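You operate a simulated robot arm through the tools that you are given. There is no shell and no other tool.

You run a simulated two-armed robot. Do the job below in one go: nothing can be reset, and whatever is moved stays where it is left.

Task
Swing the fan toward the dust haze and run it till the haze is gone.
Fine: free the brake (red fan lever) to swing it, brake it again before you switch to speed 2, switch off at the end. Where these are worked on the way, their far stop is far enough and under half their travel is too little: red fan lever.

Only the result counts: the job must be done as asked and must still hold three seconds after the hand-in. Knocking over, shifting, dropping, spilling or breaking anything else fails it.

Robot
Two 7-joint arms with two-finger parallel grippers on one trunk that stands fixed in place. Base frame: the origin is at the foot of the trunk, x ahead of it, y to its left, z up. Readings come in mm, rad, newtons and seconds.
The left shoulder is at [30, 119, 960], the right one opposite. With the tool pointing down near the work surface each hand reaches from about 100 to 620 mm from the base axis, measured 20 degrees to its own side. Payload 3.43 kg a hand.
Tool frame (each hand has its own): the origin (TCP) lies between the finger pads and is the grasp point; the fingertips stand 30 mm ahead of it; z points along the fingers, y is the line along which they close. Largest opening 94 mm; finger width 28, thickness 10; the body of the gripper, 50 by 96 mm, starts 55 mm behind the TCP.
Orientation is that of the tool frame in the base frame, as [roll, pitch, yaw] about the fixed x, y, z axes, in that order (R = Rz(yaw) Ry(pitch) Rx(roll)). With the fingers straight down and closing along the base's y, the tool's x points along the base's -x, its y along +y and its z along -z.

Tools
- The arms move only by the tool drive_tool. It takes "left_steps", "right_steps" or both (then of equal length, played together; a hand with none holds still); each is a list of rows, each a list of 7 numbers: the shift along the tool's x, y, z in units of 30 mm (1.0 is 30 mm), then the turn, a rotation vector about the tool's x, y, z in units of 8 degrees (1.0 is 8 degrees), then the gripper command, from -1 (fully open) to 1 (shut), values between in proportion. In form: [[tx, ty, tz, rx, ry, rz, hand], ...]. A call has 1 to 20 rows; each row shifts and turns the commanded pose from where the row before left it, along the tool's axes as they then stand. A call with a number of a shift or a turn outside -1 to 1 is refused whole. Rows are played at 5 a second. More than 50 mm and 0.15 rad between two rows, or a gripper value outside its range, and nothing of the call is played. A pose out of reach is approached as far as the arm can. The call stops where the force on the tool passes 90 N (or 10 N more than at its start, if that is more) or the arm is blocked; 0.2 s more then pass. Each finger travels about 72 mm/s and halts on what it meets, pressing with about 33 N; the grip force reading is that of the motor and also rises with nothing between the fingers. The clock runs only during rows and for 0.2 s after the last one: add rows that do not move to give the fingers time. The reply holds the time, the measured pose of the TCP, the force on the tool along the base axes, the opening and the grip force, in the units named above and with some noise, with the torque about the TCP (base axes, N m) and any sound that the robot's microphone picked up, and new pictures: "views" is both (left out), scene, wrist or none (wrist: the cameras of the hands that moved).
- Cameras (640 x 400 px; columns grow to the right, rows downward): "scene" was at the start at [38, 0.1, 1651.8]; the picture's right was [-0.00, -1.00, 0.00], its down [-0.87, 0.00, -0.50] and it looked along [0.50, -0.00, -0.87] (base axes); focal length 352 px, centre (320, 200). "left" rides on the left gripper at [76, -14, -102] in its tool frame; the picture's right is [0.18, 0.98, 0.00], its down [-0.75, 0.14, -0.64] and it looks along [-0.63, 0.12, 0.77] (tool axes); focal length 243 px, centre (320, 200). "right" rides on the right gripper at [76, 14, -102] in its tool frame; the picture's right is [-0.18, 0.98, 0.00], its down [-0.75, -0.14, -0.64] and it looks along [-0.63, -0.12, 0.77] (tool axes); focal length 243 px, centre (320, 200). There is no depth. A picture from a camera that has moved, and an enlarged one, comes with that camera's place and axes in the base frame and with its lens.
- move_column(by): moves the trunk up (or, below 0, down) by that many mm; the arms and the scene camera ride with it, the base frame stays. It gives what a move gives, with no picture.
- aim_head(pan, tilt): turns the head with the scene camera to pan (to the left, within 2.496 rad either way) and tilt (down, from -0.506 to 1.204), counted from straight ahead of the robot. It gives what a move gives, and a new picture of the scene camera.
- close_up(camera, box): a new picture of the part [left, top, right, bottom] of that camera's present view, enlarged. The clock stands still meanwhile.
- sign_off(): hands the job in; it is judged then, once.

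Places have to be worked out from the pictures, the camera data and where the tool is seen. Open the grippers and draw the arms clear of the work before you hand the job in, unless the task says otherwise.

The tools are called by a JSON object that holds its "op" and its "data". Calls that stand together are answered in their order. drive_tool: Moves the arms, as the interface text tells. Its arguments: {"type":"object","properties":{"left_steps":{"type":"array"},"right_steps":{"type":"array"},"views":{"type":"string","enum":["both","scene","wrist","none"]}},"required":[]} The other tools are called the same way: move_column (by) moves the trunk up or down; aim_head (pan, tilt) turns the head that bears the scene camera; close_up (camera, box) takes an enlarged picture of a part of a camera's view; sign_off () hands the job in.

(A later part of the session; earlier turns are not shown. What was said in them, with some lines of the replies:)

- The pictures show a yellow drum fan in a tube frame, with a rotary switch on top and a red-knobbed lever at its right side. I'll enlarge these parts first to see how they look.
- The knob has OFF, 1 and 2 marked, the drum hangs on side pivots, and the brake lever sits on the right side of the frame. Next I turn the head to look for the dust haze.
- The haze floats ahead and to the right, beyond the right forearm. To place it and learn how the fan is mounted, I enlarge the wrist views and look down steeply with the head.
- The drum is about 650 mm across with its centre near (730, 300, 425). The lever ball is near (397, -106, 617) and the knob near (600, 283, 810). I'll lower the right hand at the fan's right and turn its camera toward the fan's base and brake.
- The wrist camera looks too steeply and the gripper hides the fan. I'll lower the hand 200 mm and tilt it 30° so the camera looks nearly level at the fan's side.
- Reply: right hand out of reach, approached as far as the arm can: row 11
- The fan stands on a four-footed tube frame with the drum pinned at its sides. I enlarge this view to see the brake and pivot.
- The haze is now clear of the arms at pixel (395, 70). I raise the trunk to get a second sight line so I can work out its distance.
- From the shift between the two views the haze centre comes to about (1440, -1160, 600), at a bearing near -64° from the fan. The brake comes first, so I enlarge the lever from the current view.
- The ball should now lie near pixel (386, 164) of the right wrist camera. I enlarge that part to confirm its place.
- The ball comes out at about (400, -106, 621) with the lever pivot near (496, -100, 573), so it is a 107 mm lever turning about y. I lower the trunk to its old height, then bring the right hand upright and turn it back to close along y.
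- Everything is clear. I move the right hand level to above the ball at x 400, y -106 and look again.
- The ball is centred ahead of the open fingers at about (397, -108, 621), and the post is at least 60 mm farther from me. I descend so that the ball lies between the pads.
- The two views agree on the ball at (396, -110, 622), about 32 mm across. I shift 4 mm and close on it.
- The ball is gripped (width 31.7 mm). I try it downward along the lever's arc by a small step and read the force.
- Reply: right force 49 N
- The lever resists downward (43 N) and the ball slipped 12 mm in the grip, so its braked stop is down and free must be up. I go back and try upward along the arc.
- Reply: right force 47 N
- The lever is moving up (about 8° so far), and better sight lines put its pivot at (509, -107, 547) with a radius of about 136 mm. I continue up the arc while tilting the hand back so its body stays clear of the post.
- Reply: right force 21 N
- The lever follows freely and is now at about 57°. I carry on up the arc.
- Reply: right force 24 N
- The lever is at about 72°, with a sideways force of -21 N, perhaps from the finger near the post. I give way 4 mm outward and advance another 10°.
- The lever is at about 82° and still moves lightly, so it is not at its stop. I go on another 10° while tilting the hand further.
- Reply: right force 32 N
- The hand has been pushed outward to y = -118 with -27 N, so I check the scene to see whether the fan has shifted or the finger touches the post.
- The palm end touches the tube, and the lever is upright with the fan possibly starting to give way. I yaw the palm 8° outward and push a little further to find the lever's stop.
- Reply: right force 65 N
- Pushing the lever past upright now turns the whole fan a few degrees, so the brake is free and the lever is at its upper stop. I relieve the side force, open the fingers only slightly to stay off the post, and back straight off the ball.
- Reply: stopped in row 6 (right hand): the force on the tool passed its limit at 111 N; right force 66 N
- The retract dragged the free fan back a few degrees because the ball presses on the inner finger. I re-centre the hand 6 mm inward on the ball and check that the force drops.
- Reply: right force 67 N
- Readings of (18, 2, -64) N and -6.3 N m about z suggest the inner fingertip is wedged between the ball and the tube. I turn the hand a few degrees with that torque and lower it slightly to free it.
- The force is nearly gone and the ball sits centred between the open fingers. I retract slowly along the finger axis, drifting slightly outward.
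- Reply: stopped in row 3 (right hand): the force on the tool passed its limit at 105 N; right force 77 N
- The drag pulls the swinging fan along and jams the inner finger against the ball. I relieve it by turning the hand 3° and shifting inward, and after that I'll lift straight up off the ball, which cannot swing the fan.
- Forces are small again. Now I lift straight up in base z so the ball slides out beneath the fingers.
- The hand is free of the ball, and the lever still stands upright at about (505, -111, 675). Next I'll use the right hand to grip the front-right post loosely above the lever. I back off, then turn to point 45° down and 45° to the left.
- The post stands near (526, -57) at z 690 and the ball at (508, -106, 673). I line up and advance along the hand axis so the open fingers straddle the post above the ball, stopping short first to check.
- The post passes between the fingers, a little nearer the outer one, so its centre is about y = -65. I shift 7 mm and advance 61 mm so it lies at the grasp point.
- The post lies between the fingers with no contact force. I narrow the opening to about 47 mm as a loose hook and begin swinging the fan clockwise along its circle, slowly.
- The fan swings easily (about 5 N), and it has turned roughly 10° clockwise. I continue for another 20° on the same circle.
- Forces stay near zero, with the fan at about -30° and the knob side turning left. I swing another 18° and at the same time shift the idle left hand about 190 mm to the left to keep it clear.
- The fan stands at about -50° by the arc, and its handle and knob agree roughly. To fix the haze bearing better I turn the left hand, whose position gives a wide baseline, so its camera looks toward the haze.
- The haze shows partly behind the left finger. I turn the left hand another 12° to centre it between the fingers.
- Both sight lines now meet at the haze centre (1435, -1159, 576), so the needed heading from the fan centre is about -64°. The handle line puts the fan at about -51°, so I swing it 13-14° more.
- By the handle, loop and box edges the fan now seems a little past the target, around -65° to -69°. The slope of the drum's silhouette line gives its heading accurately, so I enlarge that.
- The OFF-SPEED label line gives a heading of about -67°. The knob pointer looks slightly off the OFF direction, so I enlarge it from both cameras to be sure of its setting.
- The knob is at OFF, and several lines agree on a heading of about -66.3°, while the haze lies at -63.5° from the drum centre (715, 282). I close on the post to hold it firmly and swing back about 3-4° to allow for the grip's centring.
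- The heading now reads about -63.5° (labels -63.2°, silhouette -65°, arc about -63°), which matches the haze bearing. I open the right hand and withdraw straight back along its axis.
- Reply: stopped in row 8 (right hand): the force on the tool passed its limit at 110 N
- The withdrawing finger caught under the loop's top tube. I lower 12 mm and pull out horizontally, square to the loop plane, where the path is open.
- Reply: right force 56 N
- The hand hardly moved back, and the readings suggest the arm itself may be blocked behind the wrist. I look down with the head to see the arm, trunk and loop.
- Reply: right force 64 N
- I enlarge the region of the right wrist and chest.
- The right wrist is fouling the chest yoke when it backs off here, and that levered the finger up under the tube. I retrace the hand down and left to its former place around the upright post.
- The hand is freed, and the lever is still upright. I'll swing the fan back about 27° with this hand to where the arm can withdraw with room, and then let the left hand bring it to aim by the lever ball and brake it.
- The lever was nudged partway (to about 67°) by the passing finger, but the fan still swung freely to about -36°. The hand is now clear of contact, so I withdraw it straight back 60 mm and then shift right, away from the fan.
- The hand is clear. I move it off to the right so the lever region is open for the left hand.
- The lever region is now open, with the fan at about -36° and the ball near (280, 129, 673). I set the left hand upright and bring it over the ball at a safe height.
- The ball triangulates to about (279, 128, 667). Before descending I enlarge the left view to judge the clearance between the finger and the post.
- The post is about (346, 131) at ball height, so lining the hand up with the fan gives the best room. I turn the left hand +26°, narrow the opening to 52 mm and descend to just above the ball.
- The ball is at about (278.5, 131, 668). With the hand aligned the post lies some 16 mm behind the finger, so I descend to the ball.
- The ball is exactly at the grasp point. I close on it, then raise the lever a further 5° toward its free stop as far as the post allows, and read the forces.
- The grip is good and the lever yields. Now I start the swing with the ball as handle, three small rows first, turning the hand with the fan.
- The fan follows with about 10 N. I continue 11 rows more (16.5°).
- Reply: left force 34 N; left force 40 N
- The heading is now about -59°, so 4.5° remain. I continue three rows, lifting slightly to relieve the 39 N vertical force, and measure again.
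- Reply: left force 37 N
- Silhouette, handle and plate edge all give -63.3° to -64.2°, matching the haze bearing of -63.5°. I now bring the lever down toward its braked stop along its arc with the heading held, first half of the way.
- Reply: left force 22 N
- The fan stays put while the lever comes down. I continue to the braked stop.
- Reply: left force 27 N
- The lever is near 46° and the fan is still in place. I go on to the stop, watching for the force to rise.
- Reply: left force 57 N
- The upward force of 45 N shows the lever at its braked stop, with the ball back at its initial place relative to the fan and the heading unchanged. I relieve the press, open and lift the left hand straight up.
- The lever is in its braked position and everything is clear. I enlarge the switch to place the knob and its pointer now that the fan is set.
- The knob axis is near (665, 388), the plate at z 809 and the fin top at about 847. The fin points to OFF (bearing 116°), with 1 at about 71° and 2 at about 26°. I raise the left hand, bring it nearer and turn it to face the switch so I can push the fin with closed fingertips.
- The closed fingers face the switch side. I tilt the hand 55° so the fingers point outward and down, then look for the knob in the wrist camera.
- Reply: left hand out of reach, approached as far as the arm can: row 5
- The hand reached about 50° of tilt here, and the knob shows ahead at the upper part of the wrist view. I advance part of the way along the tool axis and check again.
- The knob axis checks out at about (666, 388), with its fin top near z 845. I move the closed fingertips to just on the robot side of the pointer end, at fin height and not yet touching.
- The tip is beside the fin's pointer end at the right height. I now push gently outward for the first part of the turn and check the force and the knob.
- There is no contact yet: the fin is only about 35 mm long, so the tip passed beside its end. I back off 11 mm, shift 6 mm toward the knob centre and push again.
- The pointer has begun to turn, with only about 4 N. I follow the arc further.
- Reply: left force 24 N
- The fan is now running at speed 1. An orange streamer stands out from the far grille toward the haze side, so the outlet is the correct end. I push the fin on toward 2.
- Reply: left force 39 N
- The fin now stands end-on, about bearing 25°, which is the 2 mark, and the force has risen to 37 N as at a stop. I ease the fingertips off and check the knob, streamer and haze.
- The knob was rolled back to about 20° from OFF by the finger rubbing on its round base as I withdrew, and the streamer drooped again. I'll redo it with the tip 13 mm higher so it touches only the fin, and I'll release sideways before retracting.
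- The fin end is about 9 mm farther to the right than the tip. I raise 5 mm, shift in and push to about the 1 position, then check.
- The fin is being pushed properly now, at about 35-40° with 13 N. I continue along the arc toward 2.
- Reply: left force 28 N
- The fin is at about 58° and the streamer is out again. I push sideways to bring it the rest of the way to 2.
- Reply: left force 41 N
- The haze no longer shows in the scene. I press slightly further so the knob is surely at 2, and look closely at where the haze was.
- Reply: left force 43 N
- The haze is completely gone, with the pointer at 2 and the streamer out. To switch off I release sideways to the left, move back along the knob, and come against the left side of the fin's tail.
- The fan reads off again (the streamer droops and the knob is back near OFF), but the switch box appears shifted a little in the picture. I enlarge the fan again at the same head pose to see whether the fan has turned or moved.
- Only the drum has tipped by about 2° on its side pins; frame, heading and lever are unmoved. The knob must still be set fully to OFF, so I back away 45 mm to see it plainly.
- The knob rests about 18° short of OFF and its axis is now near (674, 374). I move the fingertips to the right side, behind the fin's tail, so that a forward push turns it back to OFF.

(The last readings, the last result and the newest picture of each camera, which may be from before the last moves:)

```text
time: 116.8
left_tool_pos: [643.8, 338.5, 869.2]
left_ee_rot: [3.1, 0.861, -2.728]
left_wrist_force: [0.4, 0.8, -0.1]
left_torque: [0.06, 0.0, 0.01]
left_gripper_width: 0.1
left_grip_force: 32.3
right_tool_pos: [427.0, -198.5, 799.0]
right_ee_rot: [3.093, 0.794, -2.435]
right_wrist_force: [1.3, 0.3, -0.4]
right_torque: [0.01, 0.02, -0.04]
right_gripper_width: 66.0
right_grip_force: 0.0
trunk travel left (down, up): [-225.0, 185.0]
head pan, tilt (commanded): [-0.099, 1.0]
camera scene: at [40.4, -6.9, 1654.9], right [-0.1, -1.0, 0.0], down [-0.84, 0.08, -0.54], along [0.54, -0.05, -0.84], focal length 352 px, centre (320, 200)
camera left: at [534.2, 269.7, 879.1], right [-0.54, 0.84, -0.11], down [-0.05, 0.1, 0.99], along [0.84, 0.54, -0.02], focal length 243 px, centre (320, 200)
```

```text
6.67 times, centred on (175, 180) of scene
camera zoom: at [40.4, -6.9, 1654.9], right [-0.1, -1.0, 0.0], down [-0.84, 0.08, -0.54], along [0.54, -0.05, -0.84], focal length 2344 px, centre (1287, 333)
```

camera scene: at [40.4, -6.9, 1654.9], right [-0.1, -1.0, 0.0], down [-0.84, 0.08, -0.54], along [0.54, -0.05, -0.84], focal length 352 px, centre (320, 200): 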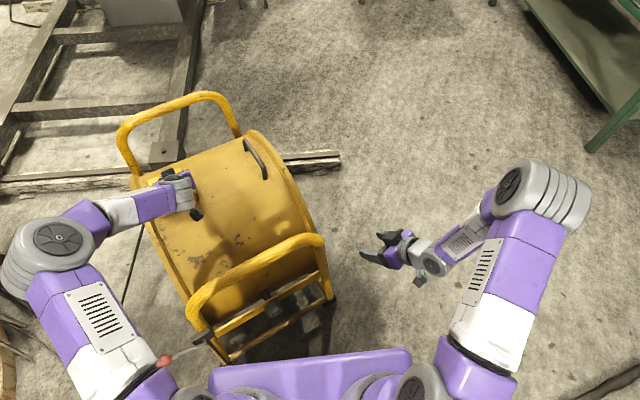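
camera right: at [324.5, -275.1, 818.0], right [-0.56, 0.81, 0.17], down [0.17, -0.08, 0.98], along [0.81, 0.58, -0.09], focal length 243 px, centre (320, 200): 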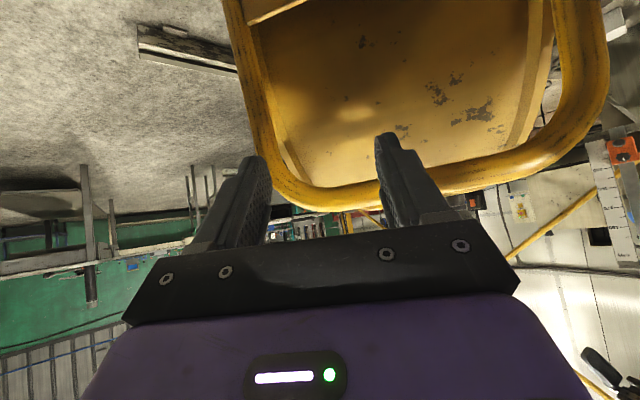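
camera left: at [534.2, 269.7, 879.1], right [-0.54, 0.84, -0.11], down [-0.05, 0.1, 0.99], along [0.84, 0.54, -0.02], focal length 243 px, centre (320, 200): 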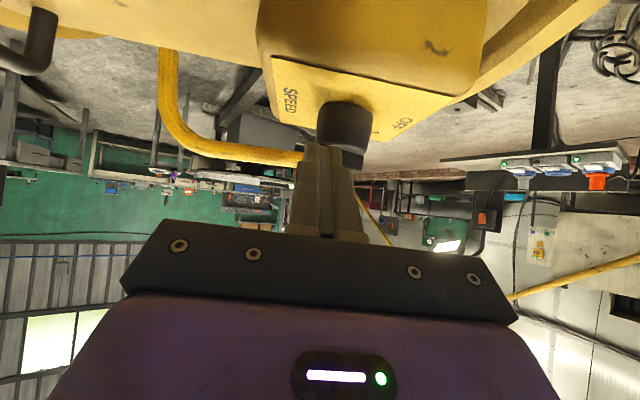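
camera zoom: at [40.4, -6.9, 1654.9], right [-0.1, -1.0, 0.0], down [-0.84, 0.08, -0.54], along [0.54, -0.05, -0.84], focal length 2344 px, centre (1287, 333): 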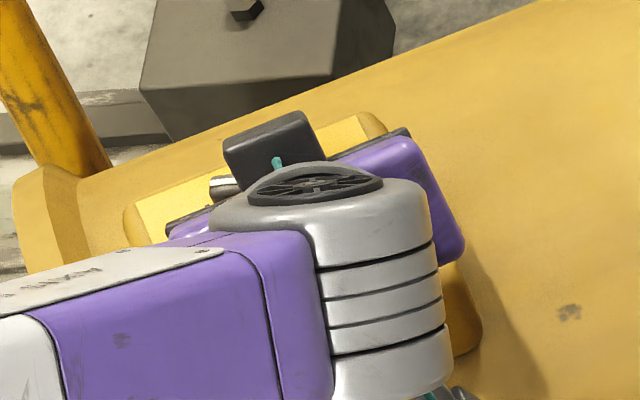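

The tip is behind the tail, about 18 mm right of the axis. I push forward in small steps toward OFF.

{"op": "drive_tool", "data": {"left_steps": [[-0.097, 0.006, 0.267, 0, 0, 0, 1], [-0.087, 0.003, 0.101, 0, 0, 0, 1], [-0.065, 0.002, 0.076, 0, 0, 0, 1], [0, 0, 0, 0, 0, 0, 1]], "views": "wrist"}}

{"op": "close_up", "data": {"camera": "left", "box": [180, 0, 460, 240]}}

```text
time: 117.8
left_tool_pos: [653.4, 342.9, 867.4]
left_ee_rot: [3.098, 0.861, -2.726]
left_wrist_force: [-13.6, -5.4, 5.0]
left_torque: [-0.12, 0.34, 0.15]
left_gripper_width: 0.0
left_grip_force: 32.6
right_tool_pos: [425.8, -198.7, 801.0]
right_ee_rot: [3.092, 0.796, -2.438]
right_wrist_force: [0.0, -0.3, 0.4]
right_torque: [-0.01, 0.02, 0.01]
right_gripper_width: 65.8
right_grip_force: 0.1
trunk travel left (down, up): [-225.0, 185.0]
head pan, tilt (commanded): [-0.099, 1.0]
camera left: at [545.9, 275.0, 876.8], right [-0.54, 0.84, -0.11], down [-0.05, 0.1, 0.99], along [0.84, 0.54, -0.02], focal length 243 px, centre (320, 200)
```

left: 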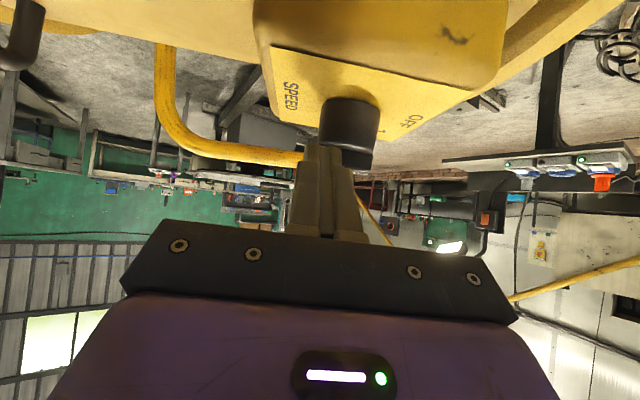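

```text
1.67 times, centred on (320, 120) of left
camera zoom: at [545.9, 275.0, 876.8], right [-0.54, 0.84, -0.11], down [-0.05, 0.1, 0.99], along [0.84, 0.54, -0.02], focal length 404 px, centre (320, 333)
```

zoom: 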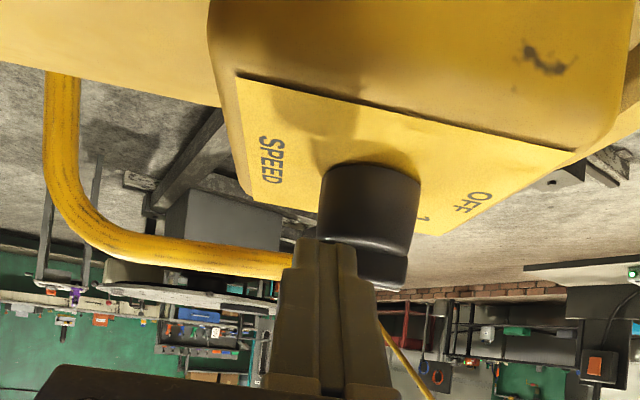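

The tail is in contact (15 N) and the fin is turning toward OFF. I push a little further until it meets its stop.

{"op": "drive_tool", "data": {"left_steps": [[-0.065, 0.002, 0.076, 0, 0, 0, 1], [-0.065, 0.002, 0.076, 0, 0, 0, 1], [0, 0, 0, 0, 0, 0, 1]], "views": "wrist"}}

{"op": "close_up", "data": {"camera": "left", "box": [180, 0, 460, 240]}}

```text
time: 118.6
left_tool_pos: [655.6, 343.2, 868.3]
left_ee_rot: [3.101, 0.859, -2.727]
left_wrist_force: [-44.6, -17.1, 8.2]
left_torque: [-0.28, 0.62, 0.45]
left_gripper_width: 0.0
left_grip_force: 32.8
right_tool_pos: [425.0, -199.5, 802.5]
right_ee_rot: [3.095, 0.801, -2.436]
right_wrist_force: [0.4, -0.4, 0.8]
right_torque: [-0.02, -0.01, 0.01]
right_gripper_width: 65.7
right_grip_force: 0.0
trunk travel left (down, up): [-225.0, 185.0]
head pan, tilt (commanded): [-0.099, 1.0]
camera left: at [548.1, 275.5, 878.6], right [-0.53, 0.84, -0.11], down [-0.04, 0.11, 0.99], along [0.84, 0.54, -0.02], focal length 243 px, centre (320, 200)
```

left: 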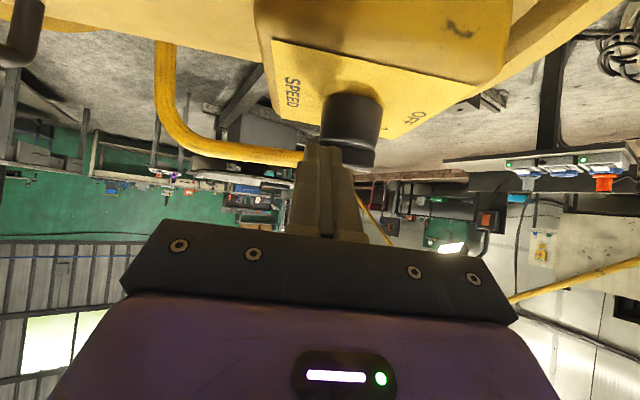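

```text
1.67 times, centred on (320, 120) of left
camera zoom: at [548.1, 275.5, 878.6], right [-0.53, 0.84, -0.11], down [-0.04, 0.11, 0.99], along [0.84, 0.54, -0.02], focal length 404 px, centre (320, 333)
```

zoom: 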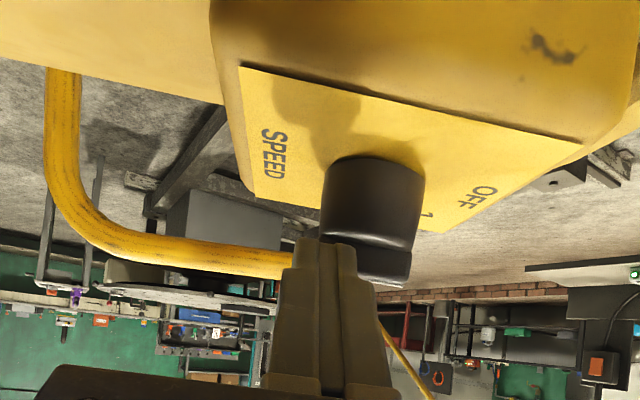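

The force rose to 48 N with the fin square to OFF, so it is at its stop. I back straight away from the fin, then withdraw and check the knob, streamer and haze.

{"op": "drive_tool", "data": {"left_steps": [[0.16, -0.006, -0.19, 0, 0, 0, 1], [0.2, -0.006, -0.23, 0, 0, 0, 1], [0.2, -0.006, -0.23, 0, 0, 0, 1], [0, 0, -0.8, 0, 0, 0, 1], [0, 0, -0.9, 0, 0, 0, 1], [0, 0, -0.9, 0, 0, 0, 1], [0, 0, -0.9, 0, 0, 0, 1], [0, 0, -0.9, 0, 0, 0, 1]], "views": "both"}}

{"op": "close_up", "data": {"camera": "scene", "box": [135, 150, 215, 210]}}

{"op": "close_up", "data": {"camera": "scene", "box": [240, 100, 400, 200]}}

```text
time: 120.4
left_tool_pos: [548.0, 290.8, 954.2]
left_ee_rot: [3.098, 0.863, -2.725]
left_wrist_force: [-1.3, -0.1, 0.4]
left_torque: [0.01, 0.02, 0.01]
left_gripper_width: 0.0
left_grip_force: 32.5
right_tool_pos: [426.6, -197.6, 799.8]
right_ee_rot: [3.092, 0.796, -2.436]
right_wrist_force: [-0.3, 0.0, 0.7]
right_torque: [-0.01, -0.02, -0.01]
right_gripper_width: 65.8
right_grip_force: 0.1
trunk travel left (down, up): [-225.0, 185.0]
head pan, tilt (commanded): [-0.099, 1.0]
camera scene: at [39.8, -7.1, 1654.9], right [-0.1, -0.99, 0.0], down [-0.84, 0.08, -0.54], along [0.54, -0.05, -0.84], focal length 352 px, centre (320, 200)
camera left: at [440.5, 221.8, 963.2], right [-0.54, 0.84, -0.11], down [-0.05, 0.1, 0.99], along [0.84, 0.54, -0.02], focal length 243 px, centre (320, 200)
```

scene: 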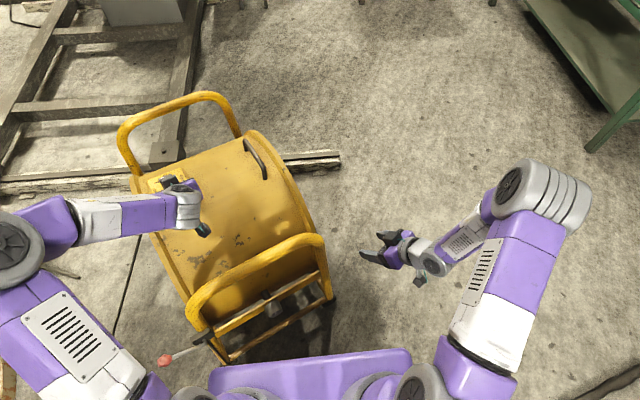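
left: 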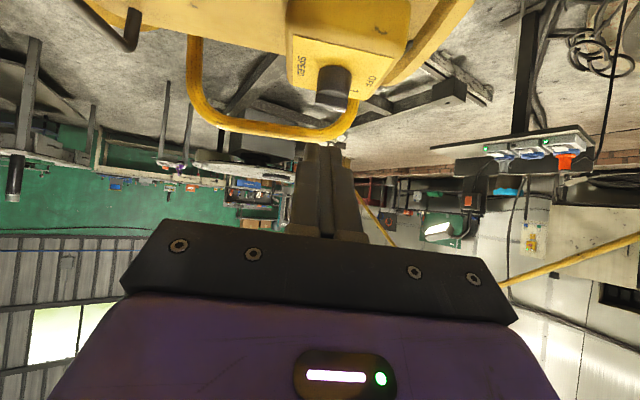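

```text
6.67 times, centred on (175, 180) of scene
camera zoom: at [39.8, -7.1, 1654.9], right [-0.1, -0.99, 0.0], down [-0.84, 0.08, -0.54], along [0.54, -0.05, -0.84], focal length 2344 px, centre (1287, 333)
```

zoom: 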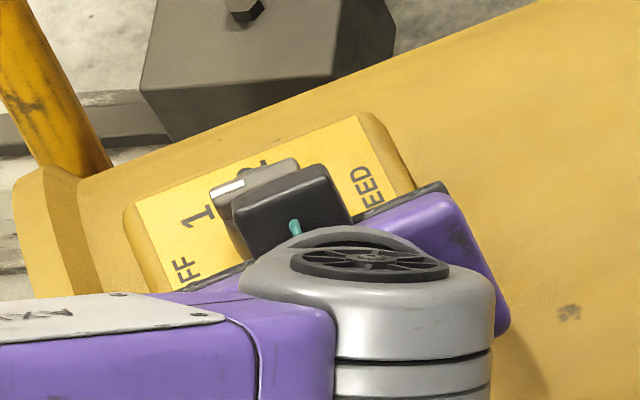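

```text
4.00 times, centred on (320, 150) of scene
camera zoom: at [39.8, -7.1, 1654.9], right [-0.1, -0.99, 0.0], down [-0.84, 0.08, -0.54], along [0.54, -0.05, -0.84], focal length 1406 px, centre (320, 400)
```

zoom: 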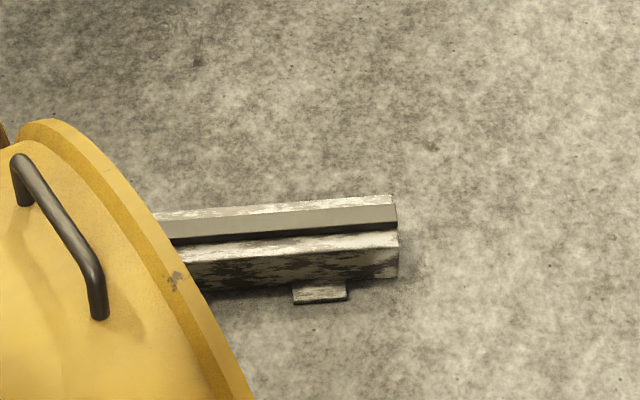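

The knob is at OFF, the streamer hangs, the haze is gone and the lever is braked. I withdraw both arms clear of the fan and open both grippers.

{"op": "drive_tool", "data": {"left_steps": [[0, 0, -0.9, 0, 0, 0, 1], [0, 0, -0.9, 0, 0, 0, 1], [0, 0, -0.9, 0, 0, 0, 1], [0, 0, -0.9, 0, 0, 0, 1], [0, 0, -0.9, 0, 0, 0, 1], [-0.6, 0, -0.6, 0, 0, 0, 0], [-0.6, 0, -0.6, 0, 0, 0, -1], [0, 0, 0, 0, 0.9, 0, -1], [0, 0, 0, 0, 0.9, 0, -1], [0, 0, 0, 0, 0.9, 0, -1], [0, 0, 0, 0, 0.9, 0, -1], [0, 0, 0, 0, 0.9, 0, -1], [0, 0, 0, 0, 0.9, 0, -1]], "right_steps": [[0, 0, -0.6, 0, 0, 0, -0.4], [0, 0, -0.6, 0, 0, 0, -0.4], [0, 0, -0.6, 0, 0, 0, -0.4], [0, 0, -0.6, 0, 0, 0, -0.4], [0, 0, -0.6, 0, 0, 0, -1], [0, 0, 0, 0, 0, 0, -1], [0, 0, 0, 0, 0, 0, -1], [0, 0, 0, 0, 0, 0, -1], [0, 0, 0, 0, 0, 0, -1], [0, 0, 0, 0, 0, 0, -1], [0, 0, 0, 0, 0, 0, -1], [0, 0, 0, 0, 0, 0, -1], [0, 0, 0, 0, 0, 0, -1]], "views": "both"}}

{"op": "close_up", "data": {"camera": "scene", "box": [125, 130, 245, 220]}}

```text
time: 123.2
left_tool_pos: [454.2, 239.6, 1090.5]
left_ee_rot: [3.113, 0.105, -2.696]
left_wrist_force: [1.1, -0.1, -0.9]
left_torque: [0.03, 0.01, 0.0]
left_gripper_width: 94.2
left_grip_force: 0.0
right_tool_pos: [382.2, -243.4, 862.7]
right_ee_rot: [3.093, 0.795, -2.437]
right_wrist_force: [0.1, -0.3, 0.5]
right_torque: [-0.01, 0.06, 0.0]
right_gripper_width: 94.0
right_grip_force: 0.0
trunk travel left (down, up): [-225.0, 185.0]
head pan, tilt (commanded): [-0.099, 1.0]
camera scene: at [41.0, -6.6, 1654.9], right [-0.1, -1.0, 0.0], down [-0.84, 0.08, -0.54], along [0.54, -0.05, -0.84], focal length 352 px, centre (320, 200)
camera right: at [279.5, -319.7, 881.2], right [-0.56, 0.81, 0.17], down [0.17, -0.08, 0.98], along [0.81, 0.58, -0.09], focal length 243 px, centre (320, 200)
camera left: at [384.8, 187.5, 1185.7], right [-0.59, 0.81, 0.01], down [0.56, 0.4, 0.72], along [0.58, 0.43, -0.69], focal length 243 px, centre (320, 200)
```

scene: 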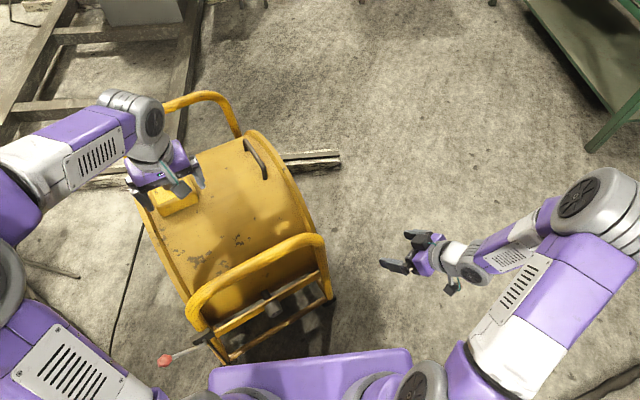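
right: 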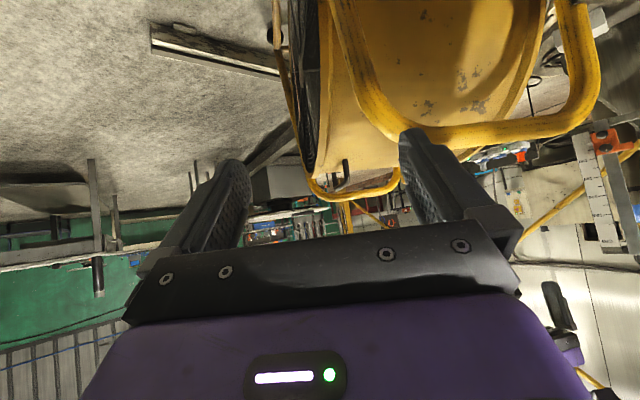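
left: 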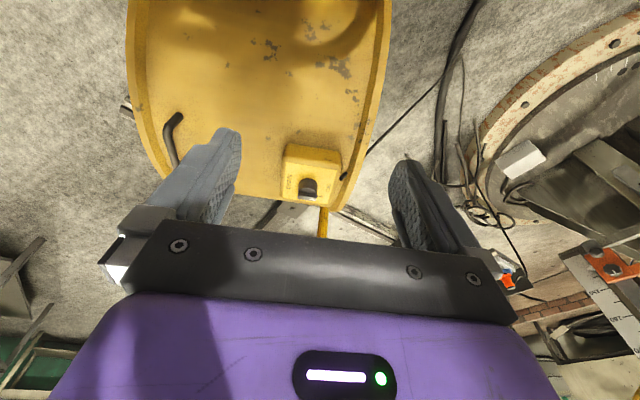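

```text
4.44 times, centred on (185, 175) of scene
camera zoom: at [41.0, -6.6, 1654.9], right [-0.1, -1.0, 0.0], down [-0.84, 0.08, -0.54], along [0.54, -0.05, -0.84], focal length 1563 px, centre (920, 311)
```

zoom: 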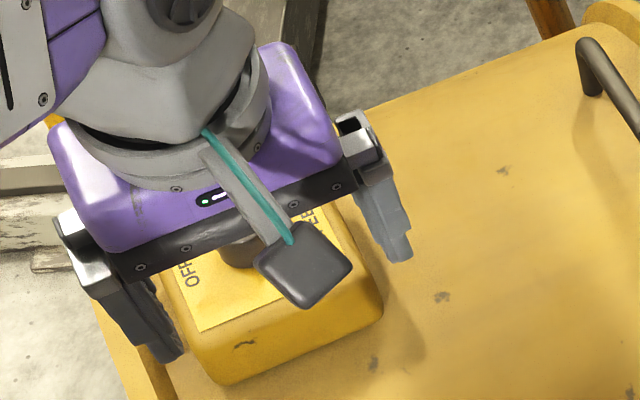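

Both grippers are open. I move the left hand further back and take a last look at the knob and at the place of the haze.

{"op": "drive_tool", "data": {"left_steps": [[0.8, 0.3, -0.3, 0, 0, 0, -1], [0.8, 0.3, -0.3, 0, 0, 0, -1], [0.8, 0.3, -0.3, 0, 0, 0, -1], [0.8, 0.3, -0.3, 0, 0, 0, -1], [0.8, 0.3, -0.3, 0, 0, 0, -1]], "views": "scene"}}

{"op": "close_up", "data": {"camera": "scene", "box": [135, 150, 215, 210]}}

{"op": "aim_head", "data": {"pan": -0.45, "tilt": 0.8}}

```text
time: 124.4
left_tool_pos: [322.8, 225.0, 1123.8]
left_ee_rot: [3.114, 0.108, -2.695]
left_wrist_force: [0.2, -0.5, 0.2]
left_torque: [0.01, -0.02, -0.01]
left_gripper_width: 94.0
left_grip_force: 0.1
right_tool_pos: [381.2, -244.0, 864.1]
right_ee_rot: [3.094, 0.797, -2.437]
right_wrist_force: [0.0, 0.4, -0.5]
right_torque: [-0.05, 0.02, 0.01]
right_gripper_width: 93.9
right_grip_force: 0.1
trunk travel left (down, up): [-225.0, 185.0]
head pan, tilt (commanded): [-0.099, 1.0]
camera scene: at [39.4, -6.9, 1654.9], right [-0.1, -0.99, 0.0], down [-0.84, 0.08, -0.54], along [0.54, -0.05, -0.84], focal length 352 px, centre (320, 200)
```

scene: 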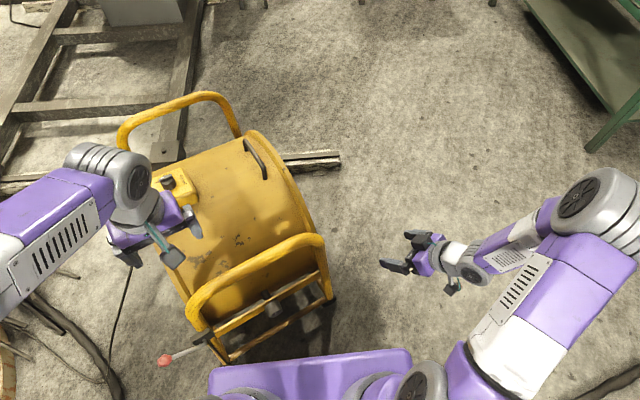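

```text
6.67 times, centred on (175, 180) of scene
camera zoom: at [39.4, -6.9, 1654.9], right [-0.1, -0.99, 0.0], down [-0.84, 0.08, -0.54], along [0.54, -0.05, -0.84], focal length 2344 px, centre (1287, 333)
```

zoom: 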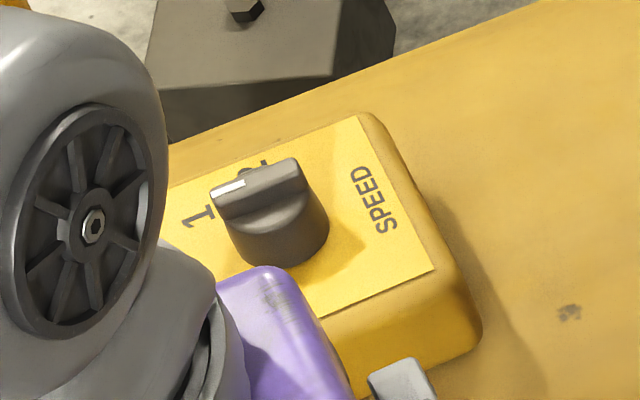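

```text
time: 125.2
left_tool_pos: [323.9, 226.0, 1122.8]
left_ee_rot: [3.114, 0.107, -2.694]
left_wrist_force: [0.3, -0.5, -0.4]
left_torque: [0.03, 0.01, -0.01]
left_gripper_width: 94.1
left_grip_force: 0.1
right_tool_pos: [381.3, -244.7, 863.3]
right_ee_rot: [3.093, 0.794, -2.436]
right_wrist_force: [1.0, -0.8, 0.8]
right_torque: [0.01, 0.01, 0.02]
right_gripper_width: 93.8
right_grip_force: 0.1
trunk travel left (down, up): [-225.0, 185.0]
head pan, tilt (commanded): [-0.45, 0.799]
camera scene: at [43.7, -34.8, 1670.0], right [-0.43, -0.9, 0.0], down [-0.65, 0.31, -0.7], along [0.63, -0.3, -0.72], focal length 352 px, centre (320, 200)
```

scene: 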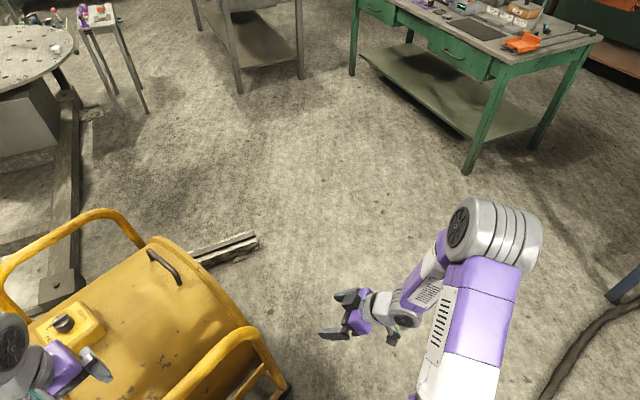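

The haze is gone, the knob points to OFF, the brake lever is back at its braked stop, and both arms stand clear with open grippers. I hand the job in.

{"op": "sign_off", "data": {}}

```text
The job is handed in.
```

I handed the job in. The fan had been swung toward the dust haze, braked and run at speed 2 until the haze was gone, then switched off.

- **Aim:** the fan ended at about −63.5°, which matches the haze bearing I worked out from two cameras. It took two tries: the right arm jammed while letting go, so I swung the fan back to free it and brought it to aim again.
- **Brake:** the lever was back at its braked stop before I switched to speed 2, and it stayed there. On the second swing the lever stood at about 60–80% of its free travel rather than at the far stop, because a finger had nudged it. The fan still swung freely.
- **Switch:** on the first try my finger dragged the knob from about 2 back to near OFF as I withdrew. I pushed it to 2 again, and the haze cleared within a couple of seconds. The knob is now against its OFF stop.
- **Side effect:** pushing the knob tipped the fan drum about 2° on its side pins. I saw no shift of the frame or change in its heading.

Both grippers are open and the arms are clear of the fan.
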